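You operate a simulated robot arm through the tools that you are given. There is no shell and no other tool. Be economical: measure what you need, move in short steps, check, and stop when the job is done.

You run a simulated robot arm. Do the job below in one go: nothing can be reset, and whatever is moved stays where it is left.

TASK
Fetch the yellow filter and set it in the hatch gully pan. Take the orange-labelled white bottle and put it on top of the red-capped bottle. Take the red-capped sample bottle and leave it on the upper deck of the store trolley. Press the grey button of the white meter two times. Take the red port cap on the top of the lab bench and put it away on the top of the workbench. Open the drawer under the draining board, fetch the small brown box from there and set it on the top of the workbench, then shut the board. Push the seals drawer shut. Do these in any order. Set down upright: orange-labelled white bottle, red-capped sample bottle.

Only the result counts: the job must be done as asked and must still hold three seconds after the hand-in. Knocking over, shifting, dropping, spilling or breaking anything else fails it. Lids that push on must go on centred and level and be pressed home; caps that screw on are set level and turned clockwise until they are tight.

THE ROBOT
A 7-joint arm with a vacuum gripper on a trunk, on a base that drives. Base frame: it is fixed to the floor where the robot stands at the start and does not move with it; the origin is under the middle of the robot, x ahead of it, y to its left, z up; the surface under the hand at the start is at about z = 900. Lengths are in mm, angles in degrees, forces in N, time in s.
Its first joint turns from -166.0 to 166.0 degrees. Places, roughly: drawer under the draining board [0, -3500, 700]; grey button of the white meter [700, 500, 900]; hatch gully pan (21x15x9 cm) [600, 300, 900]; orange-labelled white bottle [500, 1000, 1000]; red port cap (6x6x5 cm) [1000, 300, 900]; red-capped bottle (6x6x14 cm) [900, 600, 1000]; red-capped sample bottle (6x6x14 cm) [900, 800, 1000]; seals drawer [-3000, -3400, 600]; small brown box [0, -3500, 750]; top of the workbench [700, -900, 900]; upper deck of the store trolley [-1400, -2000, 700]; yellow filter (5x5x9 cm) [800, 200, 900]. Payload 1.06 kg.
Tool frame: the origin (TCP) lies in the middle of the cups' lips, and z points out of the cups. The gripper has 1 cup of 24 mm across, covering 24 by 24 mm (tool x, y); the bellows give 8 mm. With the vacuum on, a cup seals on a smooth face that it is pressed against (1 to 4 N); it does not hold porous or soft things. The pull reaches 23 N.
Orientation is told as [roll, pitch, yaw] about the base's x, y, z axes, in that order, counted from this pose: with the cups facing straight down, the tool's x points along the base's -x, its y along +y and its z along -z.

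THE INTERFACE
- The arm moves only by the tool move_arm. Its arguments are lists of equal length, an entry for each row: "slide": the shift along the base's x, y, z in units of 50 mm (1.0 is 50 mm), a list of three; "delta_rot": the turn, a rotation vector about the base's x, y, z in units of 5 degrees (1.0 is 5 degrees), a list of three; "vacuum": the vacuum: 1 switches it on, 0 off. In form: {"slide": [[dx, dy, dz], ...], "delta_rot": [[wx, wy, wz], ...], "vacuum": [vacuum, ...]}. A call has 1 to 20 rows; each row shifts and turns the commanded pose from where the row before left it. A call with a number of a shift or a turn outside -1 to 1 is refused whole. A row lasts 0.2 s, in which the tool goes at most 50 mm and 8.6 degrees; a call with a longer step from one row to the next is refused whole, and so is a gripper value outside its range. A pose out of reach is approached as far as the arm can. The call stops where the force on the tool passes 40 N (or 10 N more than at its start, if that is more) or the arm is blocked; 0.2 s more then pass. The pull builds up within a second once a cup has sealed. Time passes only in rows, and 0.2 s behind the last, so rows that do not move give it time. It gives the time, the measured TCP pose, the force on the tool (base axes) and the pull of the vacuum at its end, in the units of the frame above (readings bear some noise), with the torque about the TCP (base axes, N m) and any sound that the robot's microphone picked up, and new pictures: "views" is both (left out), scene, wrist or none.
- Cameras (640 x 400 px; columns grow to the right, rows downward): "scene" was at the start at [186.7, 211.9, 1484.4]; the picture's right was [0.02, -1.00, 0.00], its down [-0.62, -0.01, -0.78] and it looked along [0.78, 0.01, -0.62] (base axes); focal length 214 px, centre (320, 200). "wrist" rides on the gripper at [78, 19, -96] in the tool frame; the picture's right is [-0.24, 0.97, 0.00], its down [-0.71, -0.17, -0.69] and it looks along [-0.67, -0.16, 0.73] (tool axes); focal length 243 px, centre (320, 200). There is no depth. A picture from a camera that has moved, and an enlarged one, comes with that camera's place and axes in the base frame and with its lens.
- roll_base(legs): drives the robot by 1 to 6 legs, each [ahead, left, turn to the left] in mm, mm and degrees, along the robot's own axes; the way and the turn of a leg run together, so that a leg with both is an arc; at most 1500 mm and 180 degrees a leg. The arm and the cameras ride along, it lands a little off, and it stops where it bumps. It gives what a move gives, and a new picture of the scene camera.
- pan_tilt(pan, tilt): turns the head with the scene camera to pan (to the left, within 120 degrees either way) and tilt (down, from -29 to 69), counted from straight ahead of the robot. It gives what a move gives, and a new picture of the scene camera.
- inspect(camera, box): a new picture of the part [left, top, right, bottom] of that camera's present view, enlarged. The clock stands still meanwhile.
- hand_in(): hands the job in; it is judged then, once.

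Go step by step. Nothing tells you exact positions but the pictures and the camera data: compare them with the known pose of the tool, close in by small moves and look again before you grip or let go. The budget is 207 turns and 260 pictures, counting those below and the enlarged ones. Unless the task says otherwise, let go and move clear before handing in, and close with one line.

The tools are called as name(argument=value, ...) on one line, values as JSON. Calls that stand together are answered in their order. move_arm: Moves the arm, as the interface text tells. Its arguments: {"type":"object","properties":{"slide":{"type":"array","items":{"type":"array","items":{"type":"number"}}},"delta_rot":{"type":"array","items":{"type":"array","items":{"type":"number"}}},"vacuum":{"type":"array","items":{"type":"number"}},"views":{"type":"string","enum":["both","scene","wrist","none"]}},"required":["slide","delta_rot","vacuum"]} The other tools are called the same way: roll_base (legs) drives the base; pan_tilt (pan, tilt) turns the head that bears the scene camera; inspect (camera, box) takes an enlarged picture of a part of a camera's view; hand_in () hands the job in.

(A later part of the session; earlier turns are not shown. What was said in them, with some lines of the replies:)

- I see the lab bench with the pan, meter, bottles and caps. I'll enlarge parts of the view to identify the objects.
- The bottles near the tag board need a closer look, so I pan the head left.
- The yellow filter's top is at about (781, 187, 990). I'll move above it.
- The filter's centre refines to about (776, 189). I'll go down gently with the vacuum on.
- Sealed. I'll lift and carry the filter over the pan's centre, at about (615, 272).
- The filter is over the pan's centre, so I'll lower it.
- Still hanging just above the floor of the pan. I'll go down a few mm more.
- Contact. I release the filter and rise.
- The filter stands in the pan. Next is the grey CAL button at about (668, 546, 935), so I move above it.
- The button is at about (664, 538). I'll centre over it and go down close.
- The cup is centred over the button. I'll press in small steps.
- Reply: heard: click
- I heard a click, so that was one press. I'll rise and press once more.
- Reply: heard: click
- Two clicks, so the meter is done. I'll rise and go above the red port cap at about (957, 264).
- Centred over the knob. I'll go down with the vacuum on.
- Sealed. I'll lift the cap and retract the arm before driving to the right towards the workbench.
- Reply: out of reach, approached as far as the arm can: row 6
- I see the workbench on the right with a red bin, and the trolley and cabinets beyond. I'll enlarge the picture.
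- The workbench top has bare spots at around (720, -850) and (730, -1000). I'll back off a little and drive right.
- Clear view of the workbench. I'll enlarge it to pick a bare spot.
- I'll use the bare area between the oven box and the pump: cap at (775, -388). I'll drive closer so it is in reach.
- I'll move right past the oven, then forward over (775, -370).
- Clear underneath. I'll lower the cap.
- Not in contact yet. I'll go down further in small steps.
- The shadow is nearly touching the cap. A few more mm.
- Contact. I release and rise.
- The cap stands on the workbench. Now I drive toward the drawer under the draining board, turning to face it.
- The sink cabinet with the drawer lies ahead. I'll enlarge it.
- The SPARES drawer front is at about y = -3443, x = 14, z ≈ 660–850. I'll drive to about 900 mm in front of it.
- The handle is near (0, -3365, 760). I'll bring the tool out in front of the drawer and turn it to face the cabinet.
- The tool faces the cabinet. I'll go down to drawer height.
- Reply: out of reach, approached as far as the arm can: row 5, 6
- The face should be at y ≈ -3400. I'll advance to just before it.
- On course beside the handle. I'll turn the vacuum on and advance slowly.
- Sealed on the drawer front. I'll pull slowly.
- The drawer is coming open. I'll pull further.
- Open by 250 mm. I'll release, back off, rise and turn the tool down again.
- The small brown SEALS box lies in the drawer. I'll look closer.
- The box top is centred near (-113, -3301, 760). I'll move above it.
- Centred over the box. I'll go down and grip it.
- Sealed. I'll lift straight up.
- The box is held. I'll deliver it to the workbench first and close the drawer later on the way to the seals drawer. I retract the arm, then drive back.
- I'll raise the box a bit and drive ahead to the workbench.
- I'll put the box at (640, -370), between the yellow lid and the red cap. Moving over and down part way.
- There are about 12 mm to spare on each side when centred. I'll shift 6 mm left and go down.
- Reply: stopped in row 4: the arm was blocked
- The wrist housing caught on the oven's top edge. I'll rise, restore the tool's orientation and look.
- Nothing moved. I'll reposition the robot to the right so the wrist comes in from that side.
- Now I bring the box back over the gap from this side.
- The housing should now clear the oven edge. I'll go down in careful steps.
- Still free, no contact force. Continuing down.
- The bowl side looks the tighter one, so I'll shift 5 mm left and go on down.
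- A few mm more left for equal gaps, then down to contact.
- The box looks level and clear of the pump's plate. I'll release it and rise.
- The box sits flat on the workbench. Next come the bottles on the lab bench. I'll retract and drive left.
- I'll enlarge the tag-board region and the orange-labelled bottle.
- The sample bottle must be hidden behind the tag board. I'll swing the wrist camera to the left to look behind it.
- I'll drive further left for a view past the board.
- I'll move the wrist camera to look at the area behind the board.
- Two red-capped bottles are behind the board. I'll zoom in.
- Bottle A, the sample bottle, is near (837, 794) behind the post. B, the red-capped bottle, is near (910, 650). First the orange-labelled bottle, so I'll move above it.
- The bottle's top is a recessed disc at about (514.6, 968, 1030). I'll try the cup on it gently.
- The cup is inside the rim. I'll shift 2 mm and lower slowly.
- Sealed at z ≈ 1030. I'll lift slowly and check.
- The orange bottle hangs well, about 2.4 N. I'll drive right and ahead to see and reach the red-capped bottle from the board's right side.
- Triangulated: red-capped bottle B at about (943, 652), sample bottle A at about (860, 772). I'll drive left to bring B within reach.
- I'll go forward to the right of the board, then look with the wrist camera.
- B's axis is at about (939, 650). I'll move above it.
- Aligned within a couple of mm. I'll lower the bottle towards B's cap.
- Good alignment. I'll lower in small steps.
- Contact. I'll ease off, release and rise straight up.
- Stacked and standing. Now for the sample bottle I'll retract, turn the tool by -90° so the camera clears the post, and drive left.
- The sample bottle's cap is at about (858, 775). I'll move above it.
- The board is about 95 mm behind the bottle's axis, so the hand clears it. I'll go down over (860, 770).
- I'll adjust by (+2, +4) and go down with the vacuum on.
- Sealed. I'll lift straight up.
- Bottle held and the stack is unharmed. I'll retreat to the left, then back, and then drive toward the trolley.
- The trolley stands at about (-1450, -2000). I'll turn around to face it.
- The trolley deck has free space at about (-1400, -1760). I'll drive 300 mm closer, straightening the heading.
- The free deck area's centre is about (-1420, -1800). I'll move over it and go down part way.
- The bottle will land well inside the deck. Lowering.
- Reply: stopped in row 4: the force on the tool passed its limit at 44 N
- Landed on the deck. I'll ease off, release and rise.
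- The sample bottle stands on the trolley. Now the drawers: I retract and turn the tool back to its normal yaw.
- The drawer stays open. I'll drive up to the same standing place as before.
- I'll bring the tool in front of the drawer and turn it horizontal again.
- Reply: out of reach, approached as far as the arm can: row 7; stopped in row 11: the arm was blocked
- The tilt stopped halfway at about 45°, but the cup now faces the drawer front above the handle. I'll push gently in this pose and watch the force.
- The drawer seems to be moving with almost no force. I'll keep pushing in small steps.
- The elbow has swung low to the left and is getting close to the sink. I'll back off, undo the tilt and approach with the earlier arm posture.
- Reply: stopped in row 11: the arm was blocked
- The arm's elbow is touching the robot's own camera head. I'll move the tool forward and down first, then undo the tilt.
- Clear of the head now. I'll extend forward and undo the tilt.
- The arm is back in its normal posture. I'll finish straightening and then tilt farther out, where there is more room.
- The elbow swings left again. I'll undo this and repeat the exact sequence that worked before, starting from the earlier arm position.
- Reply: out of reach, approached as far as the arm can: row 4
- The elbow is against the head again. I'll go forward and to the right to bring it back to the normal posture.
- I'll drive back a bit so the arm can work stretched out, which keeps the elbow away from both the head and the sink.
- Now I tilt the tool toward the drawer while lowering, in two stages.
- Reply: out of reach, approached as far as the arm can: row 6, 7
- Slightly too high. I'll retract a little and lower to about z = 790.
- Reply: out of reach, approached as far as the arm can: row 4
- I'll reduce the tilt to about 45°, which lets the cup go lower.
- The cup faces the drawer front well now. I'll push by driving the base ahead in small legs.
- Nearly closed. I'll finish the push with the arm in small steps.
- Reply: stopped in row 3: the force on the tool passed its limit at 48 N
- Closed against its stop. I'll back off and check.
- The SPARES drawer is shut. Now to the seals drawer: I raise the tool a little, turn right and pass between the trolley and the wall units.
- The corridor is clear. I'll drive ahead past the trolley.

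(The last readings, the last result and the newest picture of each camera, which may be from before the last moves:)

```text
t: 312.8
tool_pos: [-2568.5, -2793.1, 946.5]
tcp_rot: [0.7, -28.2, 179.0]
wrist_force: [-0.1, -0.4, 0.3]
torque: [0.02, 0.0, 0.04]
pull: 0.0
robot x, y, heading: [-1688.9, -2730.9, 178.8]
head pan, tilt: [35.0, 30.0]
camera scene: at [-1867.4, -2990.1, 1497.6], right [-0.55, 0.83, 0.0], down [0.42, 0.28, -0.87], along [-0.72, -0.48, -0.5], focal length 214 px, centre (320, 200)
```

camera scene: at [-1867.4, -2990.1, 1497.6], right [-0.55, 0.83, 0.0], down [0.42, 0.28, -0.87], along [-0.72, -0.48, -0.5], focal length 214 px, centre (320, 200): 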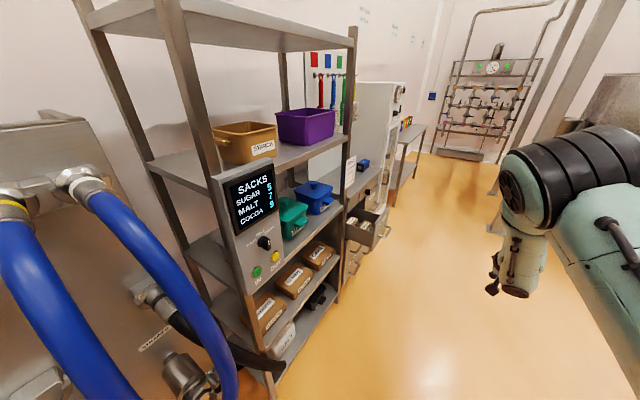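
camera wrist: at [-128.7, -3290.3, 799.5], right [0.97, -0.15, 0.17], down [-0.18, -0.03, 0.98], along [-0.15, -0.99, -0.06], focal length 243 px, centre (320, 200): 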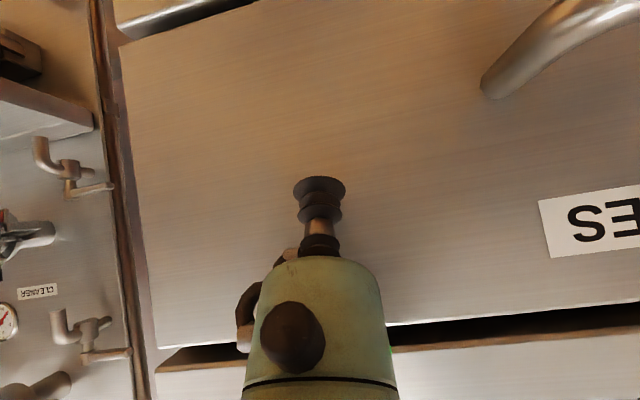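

inspect(camera="scene", box=[300, 150, 440, 290])

```text
2.86 times, centred on (370, 220) of scene
camera zoom: at [-1867.4, -2990.1, 1497.6], right [-0.55, 0.83, 0.0], down [0.42, 0.28, -0.87], along [-0.72, -0.48, -0.5], focal length 613 px, centre (177, 143)
```

zoom: 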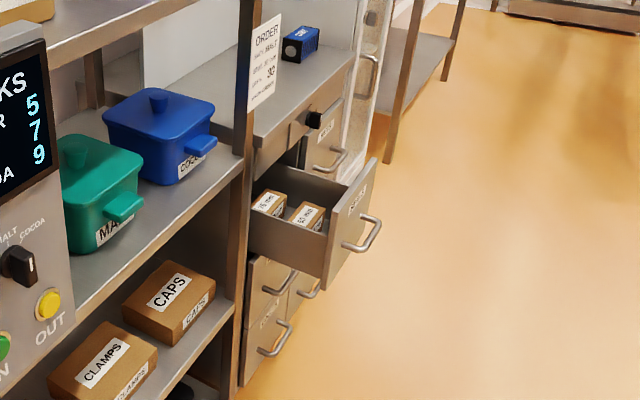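

The open drawer faces the aisle at about x -2900…-3240, y ≈ -3295, z 520–690. I'll drive further ahead, shift right, and turn to face it.

roll_base(legs=[[1350, 0, 1.2], [0, -330, 0], [0, 0, 90]])

pan_tilt(pan=8, tilt=38)

```text
t: 325.0
tool_pos: [-2990.7, -3272.0, 947.4]
tcp_rot: [0.6, -28.2, -92.3]
wrist_force: [0.2, 0.1, 0.4]
torque: [-0.02, 0.04, -0.03]
pull: 0.1
robot x, y, heading: [-3031.7, -2392.5, -92.7]
head pan, tilt: [35.0, 30.0]
camera scene: at [-2778.1, -2577.0, 1497.6], right [-0.84, -0.54, 0.0], down [-0.27, 0.42, -0.87], along [0.47, -0.73, -0.5], focal length 214 px, centre (320, 200)
```

scene: 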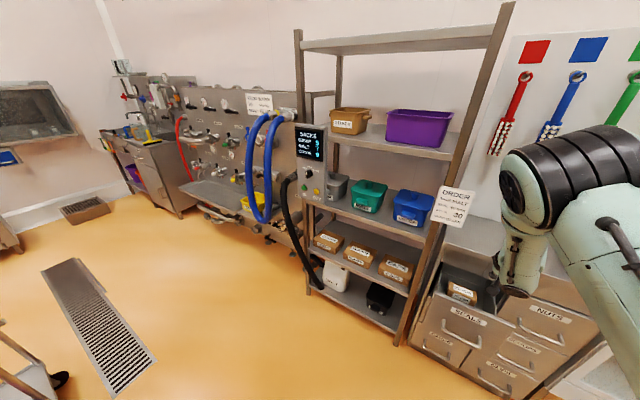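

```text
t: 325.9
tool_pos: [-2990.0, -3272.0, 946.8]
tcp_rot: [0.5, -28.1, -92.3]
wrist_force: [-0.9, -0.7, -0.2]
torque: [-0.02, 0.01, -0.06]
pull: 0.0
robot x, y, heading: [-3037.8, -2390.9, -92.5]
head pan, tilt: [8.0, 38.0]
camera scene: at [-2818.3, -2586.6, 1485.2], right [-1.0, -0.1, 0.0], down [-0.06, 0.61, -0.79], along [0.08, -0.78, -0.62], focal length 214 px, centre (320, 200)
```

scene: 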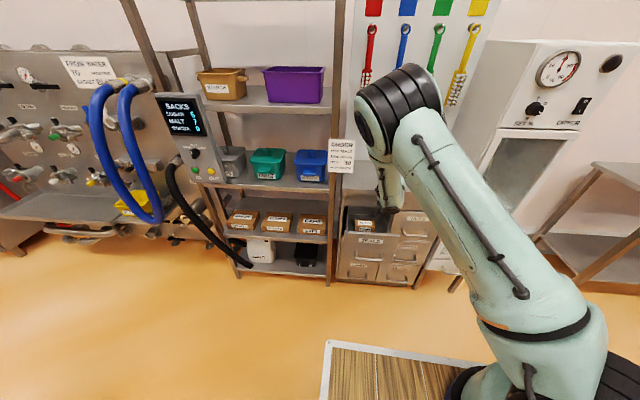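

The open drawer carries the label SEALS. I'll zoom in to place it.

inspect(camera="scene", box=[320, 180, 460, 300])

inspect(camera="wrist", box=[0, 0, 640, 400])

```text
3.33 times, centred on (390, 240) of scene
camera zoom: at [-2818.3, -2586.6, 1485.2], right [-1.0, -0.1, 0.0], down [-0.06, 0.61, -0.79], along [0.08, -0.78, -0.62], focal length 715 px, centre (87, 67)
```

zoom: 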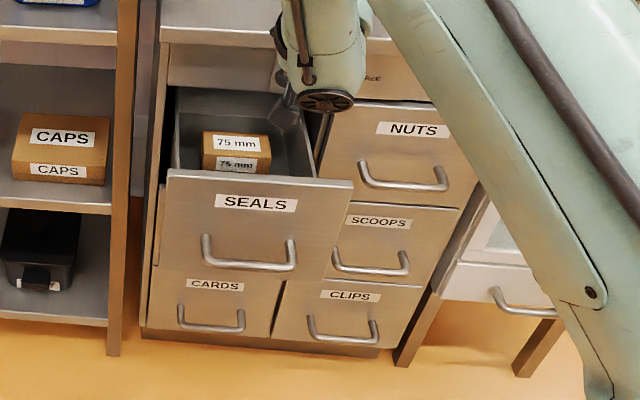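

```text
1.00 times, centred on (320, 200) of wrist (not enlarged: the box is as wide or as high as the picture)
camera zoom: at [-2967.8, -3159.2, 993.6], right [0.96, -0.24, 0.12], down [-0.19, -0.29, 0.94], along [-0.19, -0.92, -0.33], focal length 243 px, centre (320, 200)
```

zoom: 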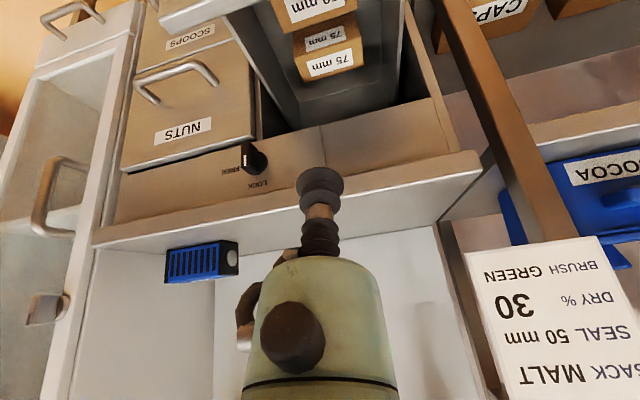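

SEALS front: x -2860…-3117, y ≈ -3300, z 516–740, handle at z ≈ 620. I'll back off, then lower and tilt the tool to push above the handle.

roll_base(legs=[[-170, 0, 2.5]])

move_arm(slide=[[0, 0, -0.6], [0, 0, -0.7], [0, 0, -0.7], [0, 0, -0.7], [0, 0, -0.7], [0, 0, -0.7], [0, 0, -0.7], [0, 0, 0]], delta_rot=[[-0.8, 0, 0], [-0.8, 0, 0], [-0.8, 0, 0], [-0.8, 0, 0], [0, 0, 0], [0, 0, 0], [0, 0, 0], [0, 0, 0]], vacuum=[0, 0, 0, 0, 0, 0, 0, 0], views="both")

```text
t: 327.4
tool_pos: [-2951.6, -3099.0, 945.9]
tcp_rot: [0.6, -28.2, -90.0]
wrist_force: [0.7, 1.0, -0.4]
torque: [0.01, 0.03, 0.02]
pull: 0.1
robot x, y, heading: [-3023.8, -2221.0, -90.2]
head pan, tilt: [8.0, 38.0]
camera scene: at [-2806.6, -2406.2, 1485.2], right [-0.99, -0.14, 0.0], down [-0.08, 0.61, -0.79], along [0.11, -0.78, -0.62], focal length 214 px, centre (320, 200)
```

scene: 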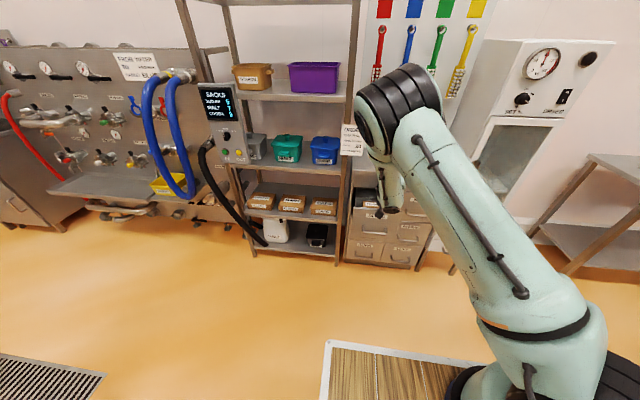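

```text
t: 329.2
tool_pos: [-2950.7, -3099.1, 759.5]
tcp_rot: [0.4, -44.0, -89.9]
wrist_force: [0.3, 0.0, 0.2]
torque: [0.02, 0.0, -0.01]
pull: 0.2
out of reach, approached as far as the arm can: row 6, 7
robot x, y, heading: [-3028.0, -2217.4, -90.0]
head pan, tilt: [8.0, 38.0]
camera scene: at [-2806.6, -2406.2, 1485.2], right [-0.99, -0.14, 0.0], down [-0.08, 0.61, -0.79], along [0.11, -0.78, -0.62], focal length 214 px, centre (320, 200)
camera wrist: at [-2931.3, -2976.1, 772.9], right [0.97, -0.16, 0.17], down [-0.18, -0.03, 0.98], along [-0.15, -0.99, -0.06], focal length 243 px, centre (320, 200)
```

scene: 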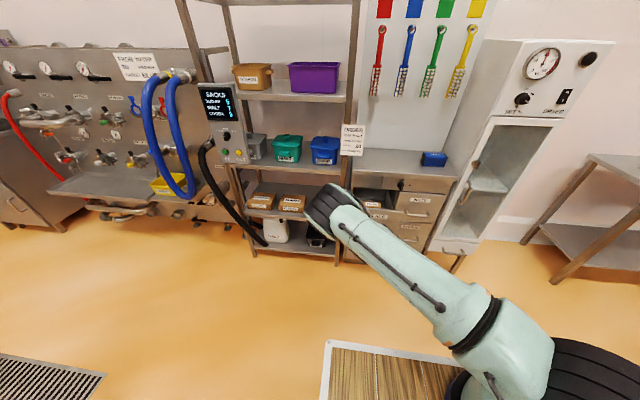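
wrist: 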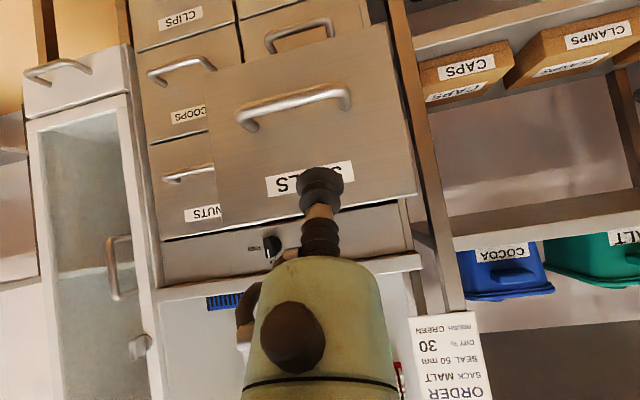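

I'll reduce the tilt and retract a little to get lower.

move_arm(slide=[[-0.2, 0.4, 0], [-0.2, 0.4, 0], [-0.2, 0.2, -0.2], [-0.1, 0, -0.4], [0, 0, -0.4], [0, 0, -0.2], [0, 0, 0]], delta_rot=[[0.8, 0, 0], [0.8, 0, 0], [0.8, 0, 0], [0.4, 0, 0], [0, 0, 0], [0, 0, 0], [0, 0, 0]], vacuum=[0, 0, 0, 0, 0, 0, 0], views="both")

```text
t: 330.8
tool_pos: [-2992.3, -3055.1, 726.7]
tcp_rot: [0.5, -30.1, -89.9]
wrist_force: [0.7, -0.5, 0.1]
torque: [0.01, 0.02, -0.02]
pull: 0.1
out of reach, approached as far as the arm can: row 5, 6
robot x, y, heading: [-3032.5, -2219.5, -89.9]
head pan, tilt: [8.0, 38.0]
camera scene: at [-2806.6, -2406.2, 1485.2], right [-0.99, -0.14, 0.0], down [-0.08, 0.61, -0.79], along [0.11, -0.78, -0.62], focal length 214 px, centre (320, 200)
camera wrist: at [-2972.9, -2938.7, 769.2], right [0.97, -0.2, 0.13], down [-0.18, -0.27, 0.95], along [-0.15, -0.94, -0.3], focal length 243 px, centre (320, 200)
```

scene: 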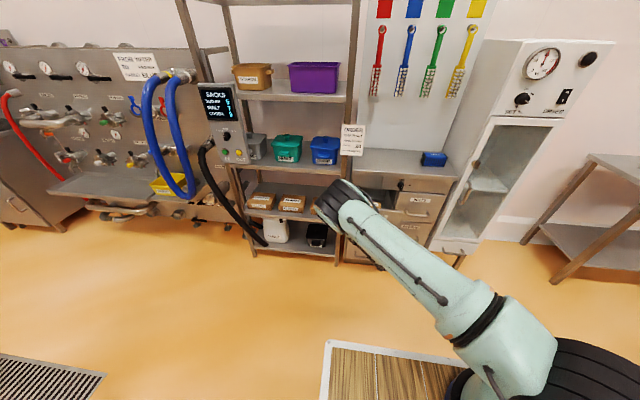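
wrist: 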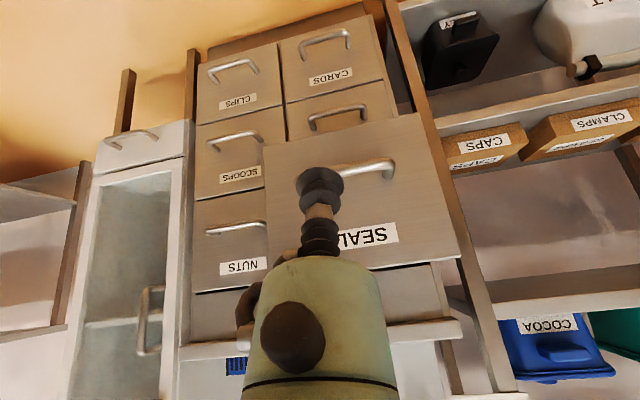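

I'll retract further, as the arm gets lower closer in.

move_arm(slide=[[0, 0.8, 0], [0, 0.8, 0], [0, 0.8, 0], [0, 0.4, -0.2], [0, 0, -0.3], [0, 0, -0.3], [0, 0, 0]], delta_rot=[[-0.5, 0, 0], [-0.5, 0, 0], [-0.5, 0, 0], [-0.5, 0, 0], [-0.5, 0, 0], [0, 0, 0], [0, 0, 0]], vacuum=[0, 0, 0, 0, 0, 0, 0], views="both")

```text
t: 332.4
tool_pos: [-2982.9, -2948.7, 783.3]
tcp_rot: [0.5, -42.7, -89.9]
wrist_force: [-1.5, 0.3, 0.4]
torque: [0.01, -0.02, -0.02]
pull: 0.1
out of reach, approached as far as the arm can: row 1, 2, 3, 4, 5, 6
robot x, y, heading: [-3027.1, -2219.1, -90.2]
head pan, tilt: [8.0, 38.0]
camera scene: at [-2806.6, -2406.2, 1485.2], right [-0.99, -0.14, 0.0], down [-0.08, 0.61, -0.79], along [0.11, -0.78, -0.62], focal length 214 px, centre (320, 200)
camera wrist: at [-2964.1, -2827.2, 799.7], right [0.97, -0.17, 0.17], down [-0.18, -0.06, 0.98], along [-0.15, -0.98, -0.09], focal length 243 px, centre (320, 200)
```

scene: 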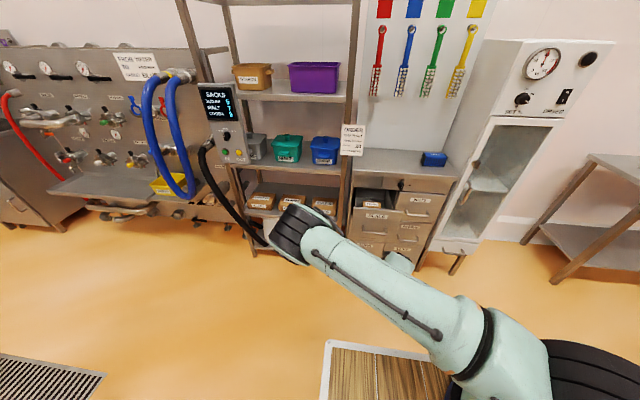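
wrist: 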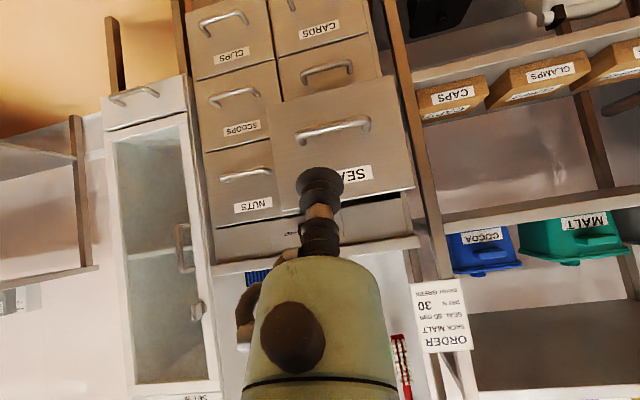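

That posture can't get lower. I'll raise, straighten the tool and move right to flip the elbow back to its normal side.

move_arm(slide=[[0, -0.3, 0.8], [0, -0.3, 0.8], [-0.3, 0, 0.8], [-0.6, 0, 0.8], [-0.6, 0, 0.6], [-0.8, 0, 0.5], [-0.8, 0, 0], [-0.8, 0, 0], [-0.8, 0, 0], [0, 0, 0]], delta_rot=[[0.9, 0, 0], [0.95, 0, 0], [0.95, 0, 0], [0.95, 0, 0], [0.95, 0, 0], [0.95, 0, 0], [0.95, 0, 0], [0.95, 0, 0], [0.95, 0, 0], [0, 0, 0]], vacuum=[0, 0, 0, 0, 0, 0, 0, 0, 0, 0], views="scene")

```text
t: 334.6
tool_pos: [-3218.1, -2979.9, 994.9]
tcp_rot: [0.6, -0.1, -89.8]
wrist_force: [0.4, 0.2, -0.7]
torque: [0.0, 0.0, 0.01]
pull: 0.0
robot x, y, heading: [-3028.8, -2220.3, -90.2]
head pan, tilt: [8.0, 38.0]
camera scene: at [-2806.6, -2406.1, 1485.2], right [-0.99, -0.14, 0.0], down [-0.08, 0.61, -0.79], along [0.11, -0.78, -0.62], focal length 214 px, centre (320, 200)
```

scene: 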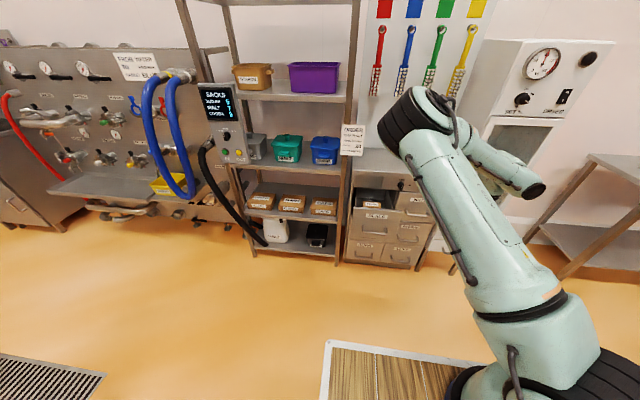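

By mirror symmetry, this elbow side should suit a target on the robot's right. I'll tilt while moving further right.

move_arm(slide=[[-0.3, 0, 0.3], [-0.3, 0, 0.3], [-0.3, 0, 0.3], [-0.3, 0, 0.3], [-0.3, 0, 0.3], [-0.3, 0, 0], [-0.3, 0, 0], [-0.3, 0, 0], [-0.2, 0, 0], [-0.2, 0, 0]], delta_rot=[[-1, 0, 0], [-1, 0, 0], [-1, 0, 0], [-1, 0, 0], [-1, 0, 0], [-1, 0, 0], [-1, 0, 0], [-1, 0, 0], [-1, 0, 0], [-1, 0, 0]], vacuum=[0, 0, 0, 0, 0, 0, 0, 0, 0, 0], views="scene")

```text
t: 336.8
tool_pos: [-3357.6, -2978.1, 1073.7]
tcp_rot: [0.5, -50.4, -89.8]
wrist_force: [0.0, 1.0, 0.3]
torque: [0.0, -0.01, 0.01]
pull: 0.1
robot x, y, heading: [-3028.3, -2222.1, -90.2]
head pan, tilt: [8.0, 38.0]
camera scene: at [-2806.7, -2405.8, 1485.3], right [-0.99, -0.14, 0.0], down [-0.08, 0.61, -0.79], along [0.11, -0.78, -0.62], focal length 214 px, centre (320, 200)
```

scene: 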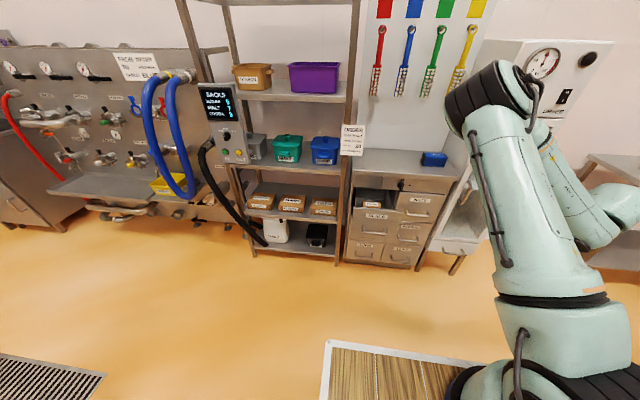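

That gives the good elbow-up posture. I'll continue tilting to nearly horizontal and lower to drawer height.

move_arm(slide=[[0, 0, -0.6], [0, 0, -0.7], [0, 0, -0.7], [0, 0, -0.8], [0, 0, -0.8], [0, 0, -0.8], [0, 0, -0.8], [0, 0, -0.8], [0, 0, -0.8], [0, 0, -0.8], [0, 0, 0]], delta_rot=[[-0.7, 0, 0], [-0.7, 0, 0], [-0.7, 0, 0], [-0.7, 0, 0], [-0.7, 0, 0], [-0.7, 0, 0], [-0.7, 0, 0], [-0.7, 0, 0], [-0.7, 0, 0], [-0.7, 0, 0], [0, 0, 0]], vacuum=[0, 0, 0, 0, 0, 0, 0, 0, 0, 0, 0], views="both")

```text
t: 339.2
tool_pos: [-3258.9, -3040.1, 895.3]
tcp_rot: [-0.3, -85.1, -89.1]
wrist_force: [-0.6, 0.2, -0.5]
torque: [0.03, -0.01, -0.01]
pull: 0.1
out of reach, approached as far as the arm can: row 4, 5, 6, 7, 8, 9, 10
robot x, y, heading: [-3029.3, -2220.7, -90.4]
head pan, tilt: [8.0, 38.0]
camera scene: at [-2806.7, -2406.2, 1485.2], right [-0.99, -0.14, 0.0], down [-0.08, 0.61, -0.79], along [0.11, -0.78, -0.62], focal length 214 px, centre (320, 200)
camera wrist: at [-3240.4, -2936.9, 824.7], right [0.97, -0.01, 0.23], down [-0.18, 0.62, 0.76], along [-0.15, -0.78, 0.6], focal length 243 px, centre (320, 200)
```

scene: 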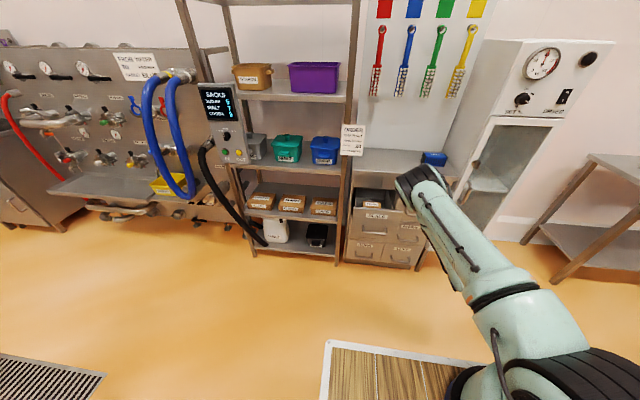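
wrist: 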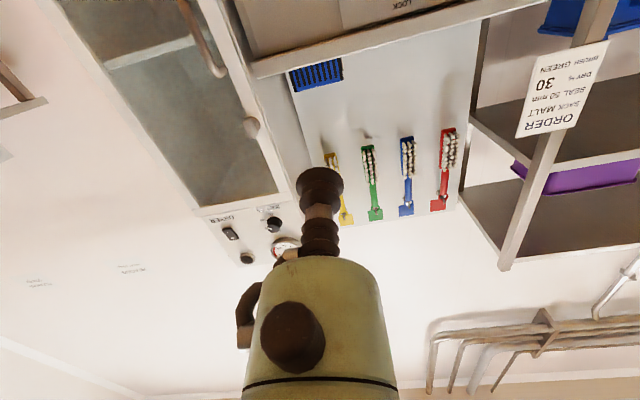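

Horizontal is out of reach this low. I'll reduce the tilt step by step while holding the commanded height.

move_arm(slide=[[0, 0, 0], [0, 0, 0], [0, 0, 0], [0, 0, 0], [0, 0, 0], [0, 0, 0], [0, 0, 0], [0, 0, 0]], delta_rot=[[1, 0, 0], [1, 0, 0], [1, 0, 0], [1, 0, 0], [1, 0, 0], [1, 0, 0], [1, 0, 0], [0, 0, 0]], vacuum=[0, 0, 0, 0, 0, 0, 0, 0], views="scene")

```text
t: 341.0
tool_pos: [-3258.3, -3037.6, 895.7]
tcp_rot: [0.5, -50.1, -89.9]
wrist_force: [0.4, -0.6, 0.3]
torque: [-0.01, -0.03, -0.01]
pull: 0.0
robot x, y, heading: [-3026.8, -2219.3, -90.3]
head pan, tilt: [8.0, 38.0]
camera scene: at [-2806.7, -2406.2, 1485.2], right [-0.99, -0.14, 0.0], down [-0.08, 0.61, -0.79], along [0.11, -0.78, -0.62], focal length 214 px, centre (320, 200)
```

scene: 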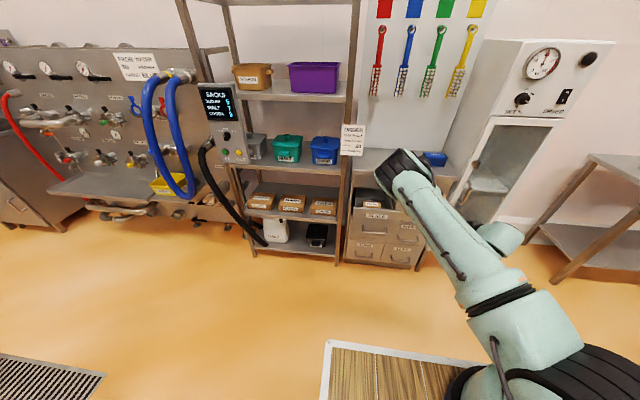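

move_arm(slide=[[0, 0, -0.6], [0, 0, -0.6], [0, 0, -0.6], [0, 0, -0.6], [0, 0, -0.6], [0, 0, -0.6], [0, 0, -0.5], [0, 0, 0]], delta_rot=[[0.3, 0, 0], [0.3, 0, 0], [0.3, 0, 0], [0.3, 0, 0], [0.3, 0, 0], [0.3, 0, 0], [0, 0, 0], [0, 0, 0]], vacuum=[0, 0, 0, 0, 0, 0, 0, 0], views="both")

```text
t: 342.8
tool_pos: [-3249.7, -3039.9, 747.3]
tcp_rot: [0.5, -41.1, -89.8]
wrist_force: [0.6, 0.1, -0.8]
torque: [-0.02, 0.0, 0.02]
pull: 0.0
out of reach, approached as far as the arm can: row 5, 6, 7
robot x, y, heading: [-3030.0, -2220.6, -90.2]
head pan, tilt: [8.0, 38.0]
camera scene: at [-2806.7, -2406.3, 1485.2], right [-0.99, -0.14, 0.0], down [-0.08, 0.61, -0.79], along [0.11, -0.78, -0.62], focal length 214 px, centre (320, 200)
camera wrist: at [-3231.3, -2917.6, 767.4], right [0.97, -0.17, 0.16], down [-0.18, -0.08, 0.98], along [-0.15, -0.98, -0.11], focal length 243 px, centre (320, 200)
```

scene: 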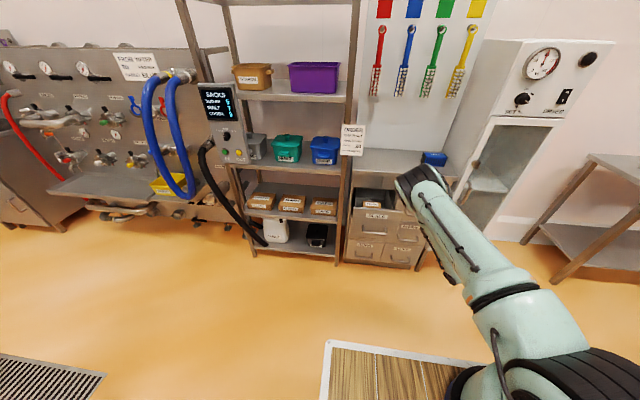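
wrist: 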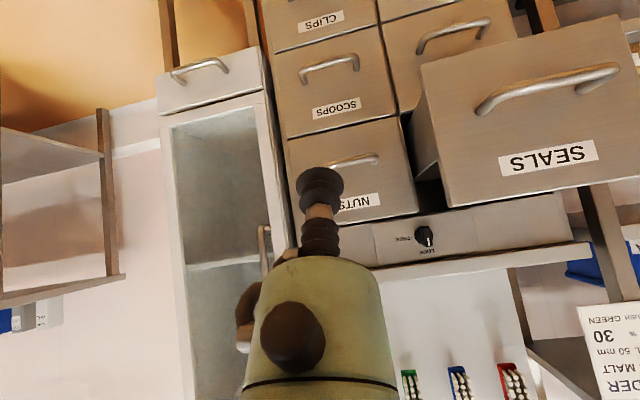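

The wrist height is limited with the elbow on this side, so I need the elbow back on its normal side. I'll raise, straighten, and turn the tool clockwise to swing the elbow over.

move_arm(slide=[[0.3, 0, 0.7], [0.4, 0, 0.7], [0.5, 0, 0.7], [0.5, 0, 0.7], [0.5, 0, 0.7], [0.5, 0, 0.7], [0.5, 0, 0.7], [0.5, 0, 0.6], [0.5, 0, 0.6], [0.5, 0, 0]], delta_rot=[[0.6, 0, 0], [0.6, 0, -0.3], [0.6, 0, -0.5], [0.6, 0, -0.6], [0.6, 0, -0.6], [0.6, 0, -0.6], [0.6, 0, -0.6], [0.3, 0, -0.8], [0, 0, -0.8], [0, 0, -0.8]], vacuum=[0, 0, 0, 0, 0, 0, 0, 0, 0, 0], views="scene")

```text
t: 345.0
tool_pos: [-3014.5, -3038.8, 1055.2]
tcp_rot: [-2.3, -18.8, -116.8]
wrist_force: [-0.1, -0.3, 1.1]
torque: [0.02, -0.03, -0.02]
pull: 0.2
robot x, y, heading: [-3027.5, -2222.0, -90.1]
head pan, tilt: [8.0, 38.0]
camera scene: at [-2807.1, -2406.3, 1485.3], right [-0.99, -0.14, 0.0], down [-0.08, 0.61, -0.79], along [0.11, -0.78, -0.62], focal length 214 px, centre (320, 200)
```

scene: 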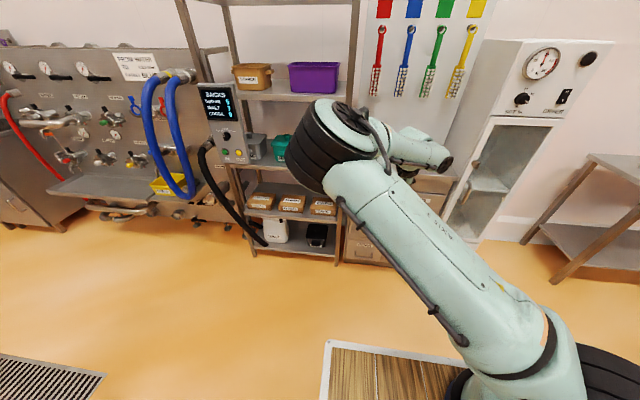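

Still left. I'll try the other yaw direction.

move_arm(slide=[[0, 0, 0.2], [0, 0, 0.2], [0, 0, 0.2], [0, 0, 0.2], [0, 0, 0], [0, 0, 0], [0, 0, 0], [0, 0, 0], [0, 0, 0], [0, 0, 0], [0, 0, 0], [0, 0, 0], [0, 0, 0], [0, 0, 0], [0, 0, 0]], delta_rot=[[0.4, -0.2, 1], [0.4, -0.2, 1], [0.4, -0.2, 1], [0.4, -0.2, 1], [0.4, -0.2, 1], [0.4, -0.2, 1], [0.4, -0.2, 1], [0.4, -0.1, 1], [0, 0, 1], [0, 0, 1], [0, 0, 1], [0, 0, 1], [0, 0, 1], [0, 0, 1], [0, 0, 1]], vacuum=[0, 0, 0, 0, 0, 0, 0, 0, 0, 0, 0, 0, 0, 0, 0], views="scene")

```text
t: 348.2
tool_pos: [-3016.5, -3039.5, 1092.7]
tcp_rot: [3.2, -2.3, -42.3]
wrist_force: [-0.1, -0.2, -0.1]
torque: [0.03, 0.01, 0.0]
pull: 0.0
robot x, y, heading: [-3029.0, -2222.4, -90.2]
head pan, tilt: [8.0, 38.0]
camera scene: at [-2806.6, -2406.2, 1485.2], right [-0.99, -0.14, 0.0], down [-0.08, 0.61, -0.79], along [0.11, -0.78, -0.62], focal length 214 px, centre (320, 200)
```

scene: 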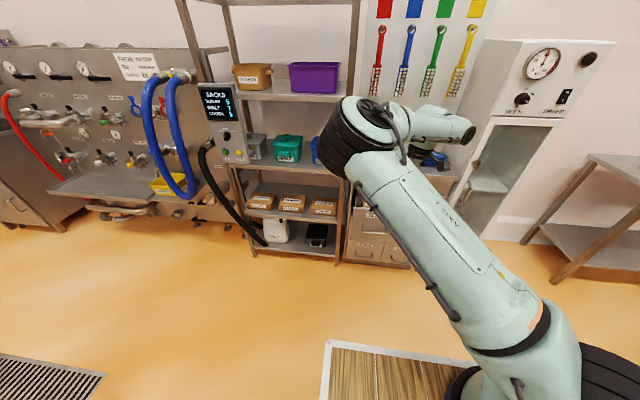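

The top edge of the drawer, from the last views, is really at z ≈ 765. So the earlier 30° tilt at z ≈ 727 will do. I'll turn the tool back to that pose.

move_arm(slide=[[0.1, 0, 0], [0.1, 0, 0], [0.1, 0, 0], [0.1, 0, 0], [0.1, 0, 0], [0.1, 0, 0], [0.1, 0, 0], [0.1, 0, 0], [0, 0, 0], [0, 0, 0]], delta_rot=[[-0.1, 0.1, -0.96], [-0.1, 0.1, -0.96], [-0.1, 0.1, -0.96], [-0.1, 0.1, -0.96], [-0.1, 0, -0.96], [0, 0, -0.96], [0, 0, -0.96], [0, 0, -0.96], [0, 0, -0.96], [0, 0, -0.96]], vacuum=[0, 0, 0, 0, 0, 0, 0, 0, 0, 0], views="none")

move_arm(slide=[[0, 0, -0.7], [0, 0, -0.7], [0, 0, -0.7], [0, 0, -0.7], [0, 0, -0.7], [0, 0, -0.7], [0, 0, -0.7], [0, 0, -0.7], [0, 0, -0.7], [0, 0, -0.7], [0, 0, -0.3], [0, 0, 0]], delta_rot=[[-1, 0, 0], [-1, 0, 0], [-1, 0, 0], [-1, 0, 0], [-1, 0, 0], [-1, 0, 0], [0, 0, 0], [0, 0, 0], [0, 0, 0], [0, 0, 0], [0, 0, 0], [0, 0, 0]], vacuum=[0, 0, 0, 0, 0, 0, 0, 0, 0, 0, 0, 0], views="both")

```text
t: 350.4
tool_pos: [-2975.6, -3040.0, 1089.5]
tcp_rot: [0.1, -3.0, -90.3]
wrist_force: [0.4, -0.1, -0.7]
torque: [0.0, 0.04, 0.0]
pull: 0.1
robot x, y, heading: [-3030.7, -2222.5, -90.1]
head pan, tilt: [8.0, 38.0]
```

```text
t: 353.0
tool_pos: [-2975.2, -3039.2, 733.0]
tcp_rot: [0.3, -33.0, -90.4]
wrist_force: [-0.8, 0.5, -0.4]
torque: [-0.01, 0.0, -0.04]
pull: 0.1
out of reach, approached as far as the arm can: row 11
robot x, y, heading: [-3031.2, -2217.0, -90.0]
head pan, tilt: [8.0, 38.0]
camera scene: at [-2806.6, -2406.2, 1485.2], right [-0.99, -0.14, 0.0], down [-0.08, 0.61, -0.79], along [0.11, -0.78, -0.62], focal length 214 px, centre (320, 200)
camera wrist: at [-2955.1, -2922.0, 769.6], right [0.97, -0.2, 0.13], down [-0.18, -0.22, 0.96], along [-0.16, -0.95, -0.25], focal length 243 px, centre (320, 200)
```

scene: 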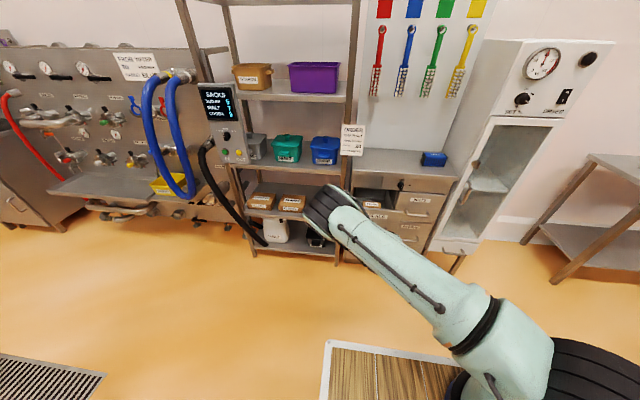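
wrist: 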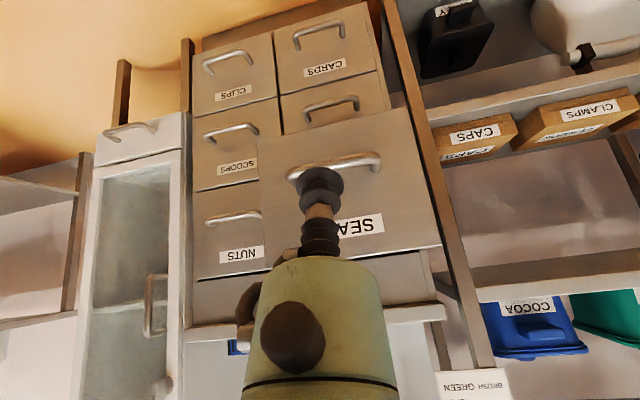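

Pose is good: the cup will meet the front about 30 mm below its top edge. I'll drive ahead in stages.

roll_base(legs=[[230, 0, 0]])

inspect(camera="wrist", box=[0, 0, 640, 400])

```text
t: 354.7
tool_pos: [-2978.1, -3268.5, 732.5]
tcp_rot: [0.4, -33.1, -90.5]
wrist_force: [-0.1, 0.3, -0.3]
torque: [0.01, -0.02, -0.05]
pull: 0.0
robot x, y, heading: [-3030.9, -2449.7, -90.2]
head pan, tilt: [8.0, 38.0]
camera scene: at [-2807.8, -2634.4, 1485.2], right [-0.99, -0.13, 0.0], down [-0.08, 0.61, -0.79], along [0.11, -0.78, -0.62], focal length 214 px, centre (320, 200)
```

scene: 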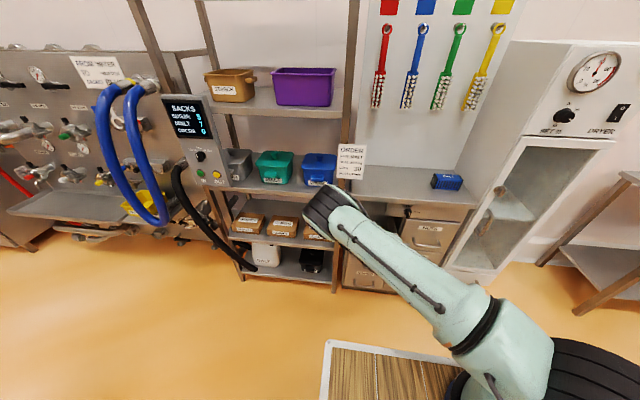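

```text
1.00 times, centred on (320, 200) of wrist (not enlarged: the box is as wide or as high as the picture)
camera zoom: at [-2957.3, -3150.0, 769.9], right [0.97, -0.2, 0.13], down [-0.18, -0.22, 0.96], along [-0.17, -0.95, -0.25], focal length 243 px, centre (320, 200)
```

zoom: 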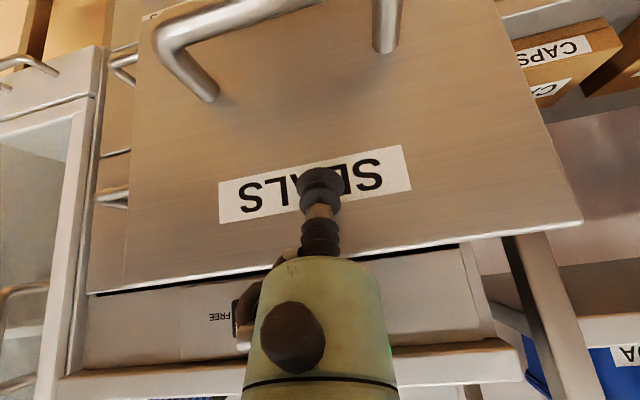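

roll_base(legs=[[130, 0, 0.2]])

inspect(camera="wrist", box=[0, 0, 640, 400])

```text
t: 356.0
tool_pos: [-2975.0, -3396.4, 733.0]
tcp_rot: [0.3, -32.9, -90.3]
wrist_force: [0.1, 0.4, -0.1]
torque: [-0.01, 0.01, -0.04]
pull: 0.0
robot x, y, heading: [-3031.9, -2579.0, -90.3]
head pan, tilt: [8.0, 38.0]
camera scene: at [-2807.4, -2762.6, 1485.2], right [-0.99, -0.14, 0.0], down [-0.09, 0.61, -0.79], along [0.11, -0.78, -0.62], focal length 214 px, centre (320, 200)
```

scene: 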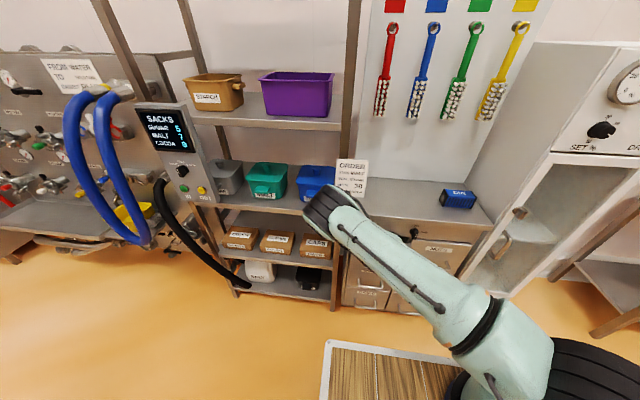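

```text
1.00 times, centred on (320, 200) of wrist (not enlarged: the box is as wide or as high as the picture)
camera zoom: at [-2954.9, -3278.8, 769.9], right [0.97, -0.2, 0.13], down [-0.18, -0.22, 0.96], along [-0.16, -0.95, -0.25], focal length 243 px, centre (320, 200)
```

zoom: 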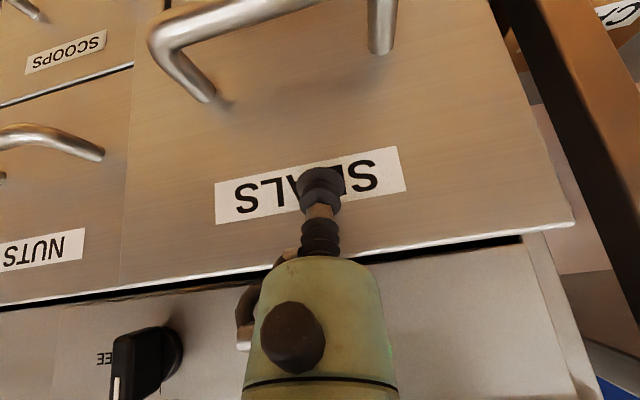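

roll_base(legs=[[55, 0, 0.3]])

inspect(camera="wrist", box=[0, 0, 640, 400])

```text
t: 357.0
tool_pos: [-2973.3, -3436.4, 728.3]
tcp_rot: [0.0, -32.1, -90.1]
wrist_force: [-0.1, 6.8, 1.0]
torque: [-0.08, -0.01, 0.01]
pull: 0.0
robot x, y, heading: [-3026.4, -2625.1, -89.7]
head pan, tilt: [8.0, 38.0]
stopped in leg 1: the force on the tool passed its limit at 66 N (the readings are from after the stop); the commanded pose is now the measured one
camera scene: at [-2806.7, -2808.4, 1485.2], right [-0.99, -0.14, 0.0], down [-0.09, 0.61, -0.79], along [0.11, -0.78, -0.62], focal length 214 px, centre (320, 200)
```

scene: 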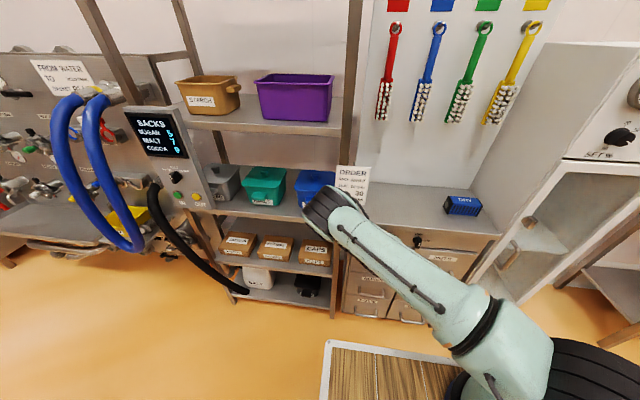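

```text
1.00 times, centred on (320, 200) of wrist (not enlarged: the box is as wide or as high as the picture)
camera zoom: at [-2952.9, -3319.0, 766.7], right [0.97, -0.2, 0.13], down [-0.17, -0.23, 0.96], along [-0.16, -0.95, -0.26], focal length 243 px, centre (320, 200)
```

zoom: 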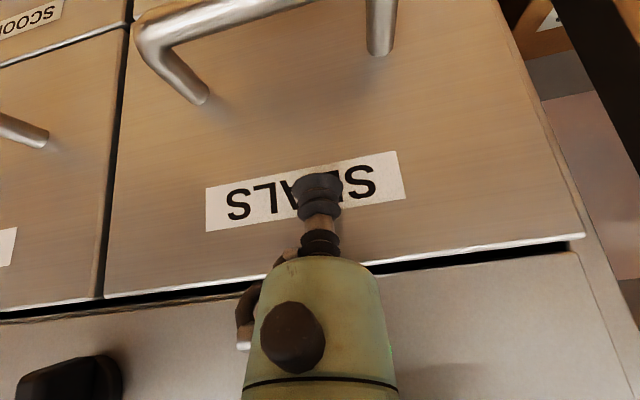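

The SEALS front is now flush with its neighbour. I'll back off and verify.

roll_base(legs=[[-350, 0, 0]])

inspect(camera="wrist", box=[150, 0, 500, 220])

inspect(camera="scene", box=[300, 140, 480, 270])

```text
t: 359.3
tool_pos: [-2967.2, -3086.2, 728.1]
tcp_rot: [0.0, -32.2, -89.5]
wrist_force: [0.2, -0.3, -0.2]
torque: [0.03, 0.01, 0.01]
pull: 0.1
robot x, y, heading: [-3034.9, -2271.9, -89.2]
head pan, tilt: [8.0, 38.0]
camera scene: at [-2807.6, -2457.1, 1485.2], right [-0.99, -0.15, 0.0], down [-0.09, 0.61, -0.79], along [0.12, -0.78, -0.62], focal length 214 px, centre (320, 200)
```

scene: 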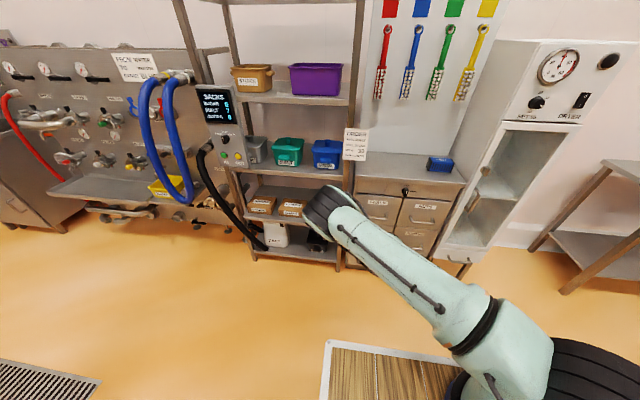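

```text
1.82 times, centred on (325, 110) of wrist
camera zoom: at [-2948.6, -2969.7, 766.9], right [0.97, -0.19, 0.13], down [-0.17, -0.24, 0.96], along [-0.15, -0.95, -0.26], focal length 441 px, centre (311, 364)
```

zoom: 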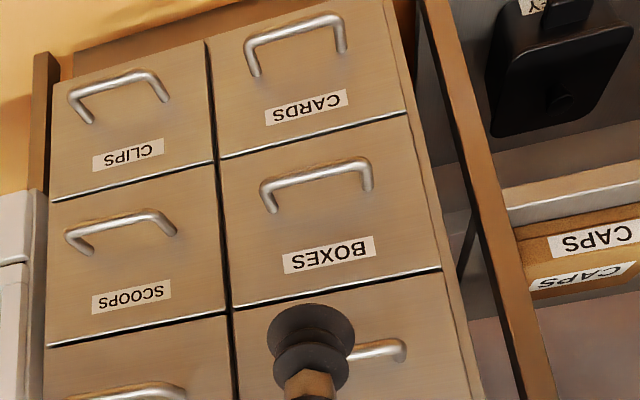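

```text
3.08 times, centred on (390, 205) of scene
camera zoom: at [-2807.6, -2457.1, 1485.2], right [-0.99, -0.15, 0.0], down [-0.09, 0.61, -0.79], along [0.12, -0.78, -0.62], focal length 660 px, centre (105, 185)
```

zoom: 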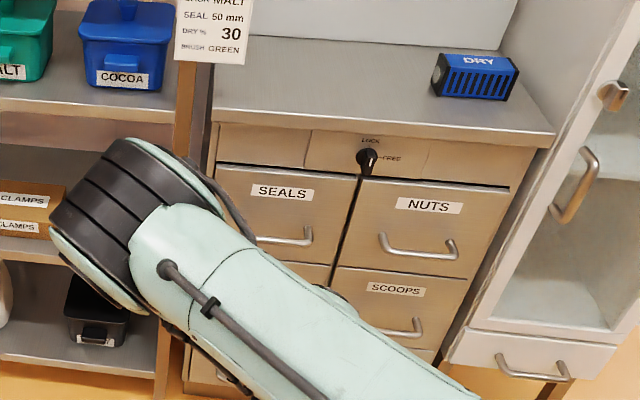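

All tasks look finished: both drawers are flush, and the filter, cap, box, bottles and meter button are done. Handing in.

hand_in()

```text
The job is handed in.
```

I carried out all seven tasks and handed the job in; no verdict came back. I pressed the meter's grey button twice, and heard two clicks, but its display still read OFF when last checked. While I was repositioning to shut the spares drawer, the arm bumped the robot's own camera head. While I was placing the brown box, the wrist caught the edge of the oven. In later pictures nothing appeared to have been moved by either.
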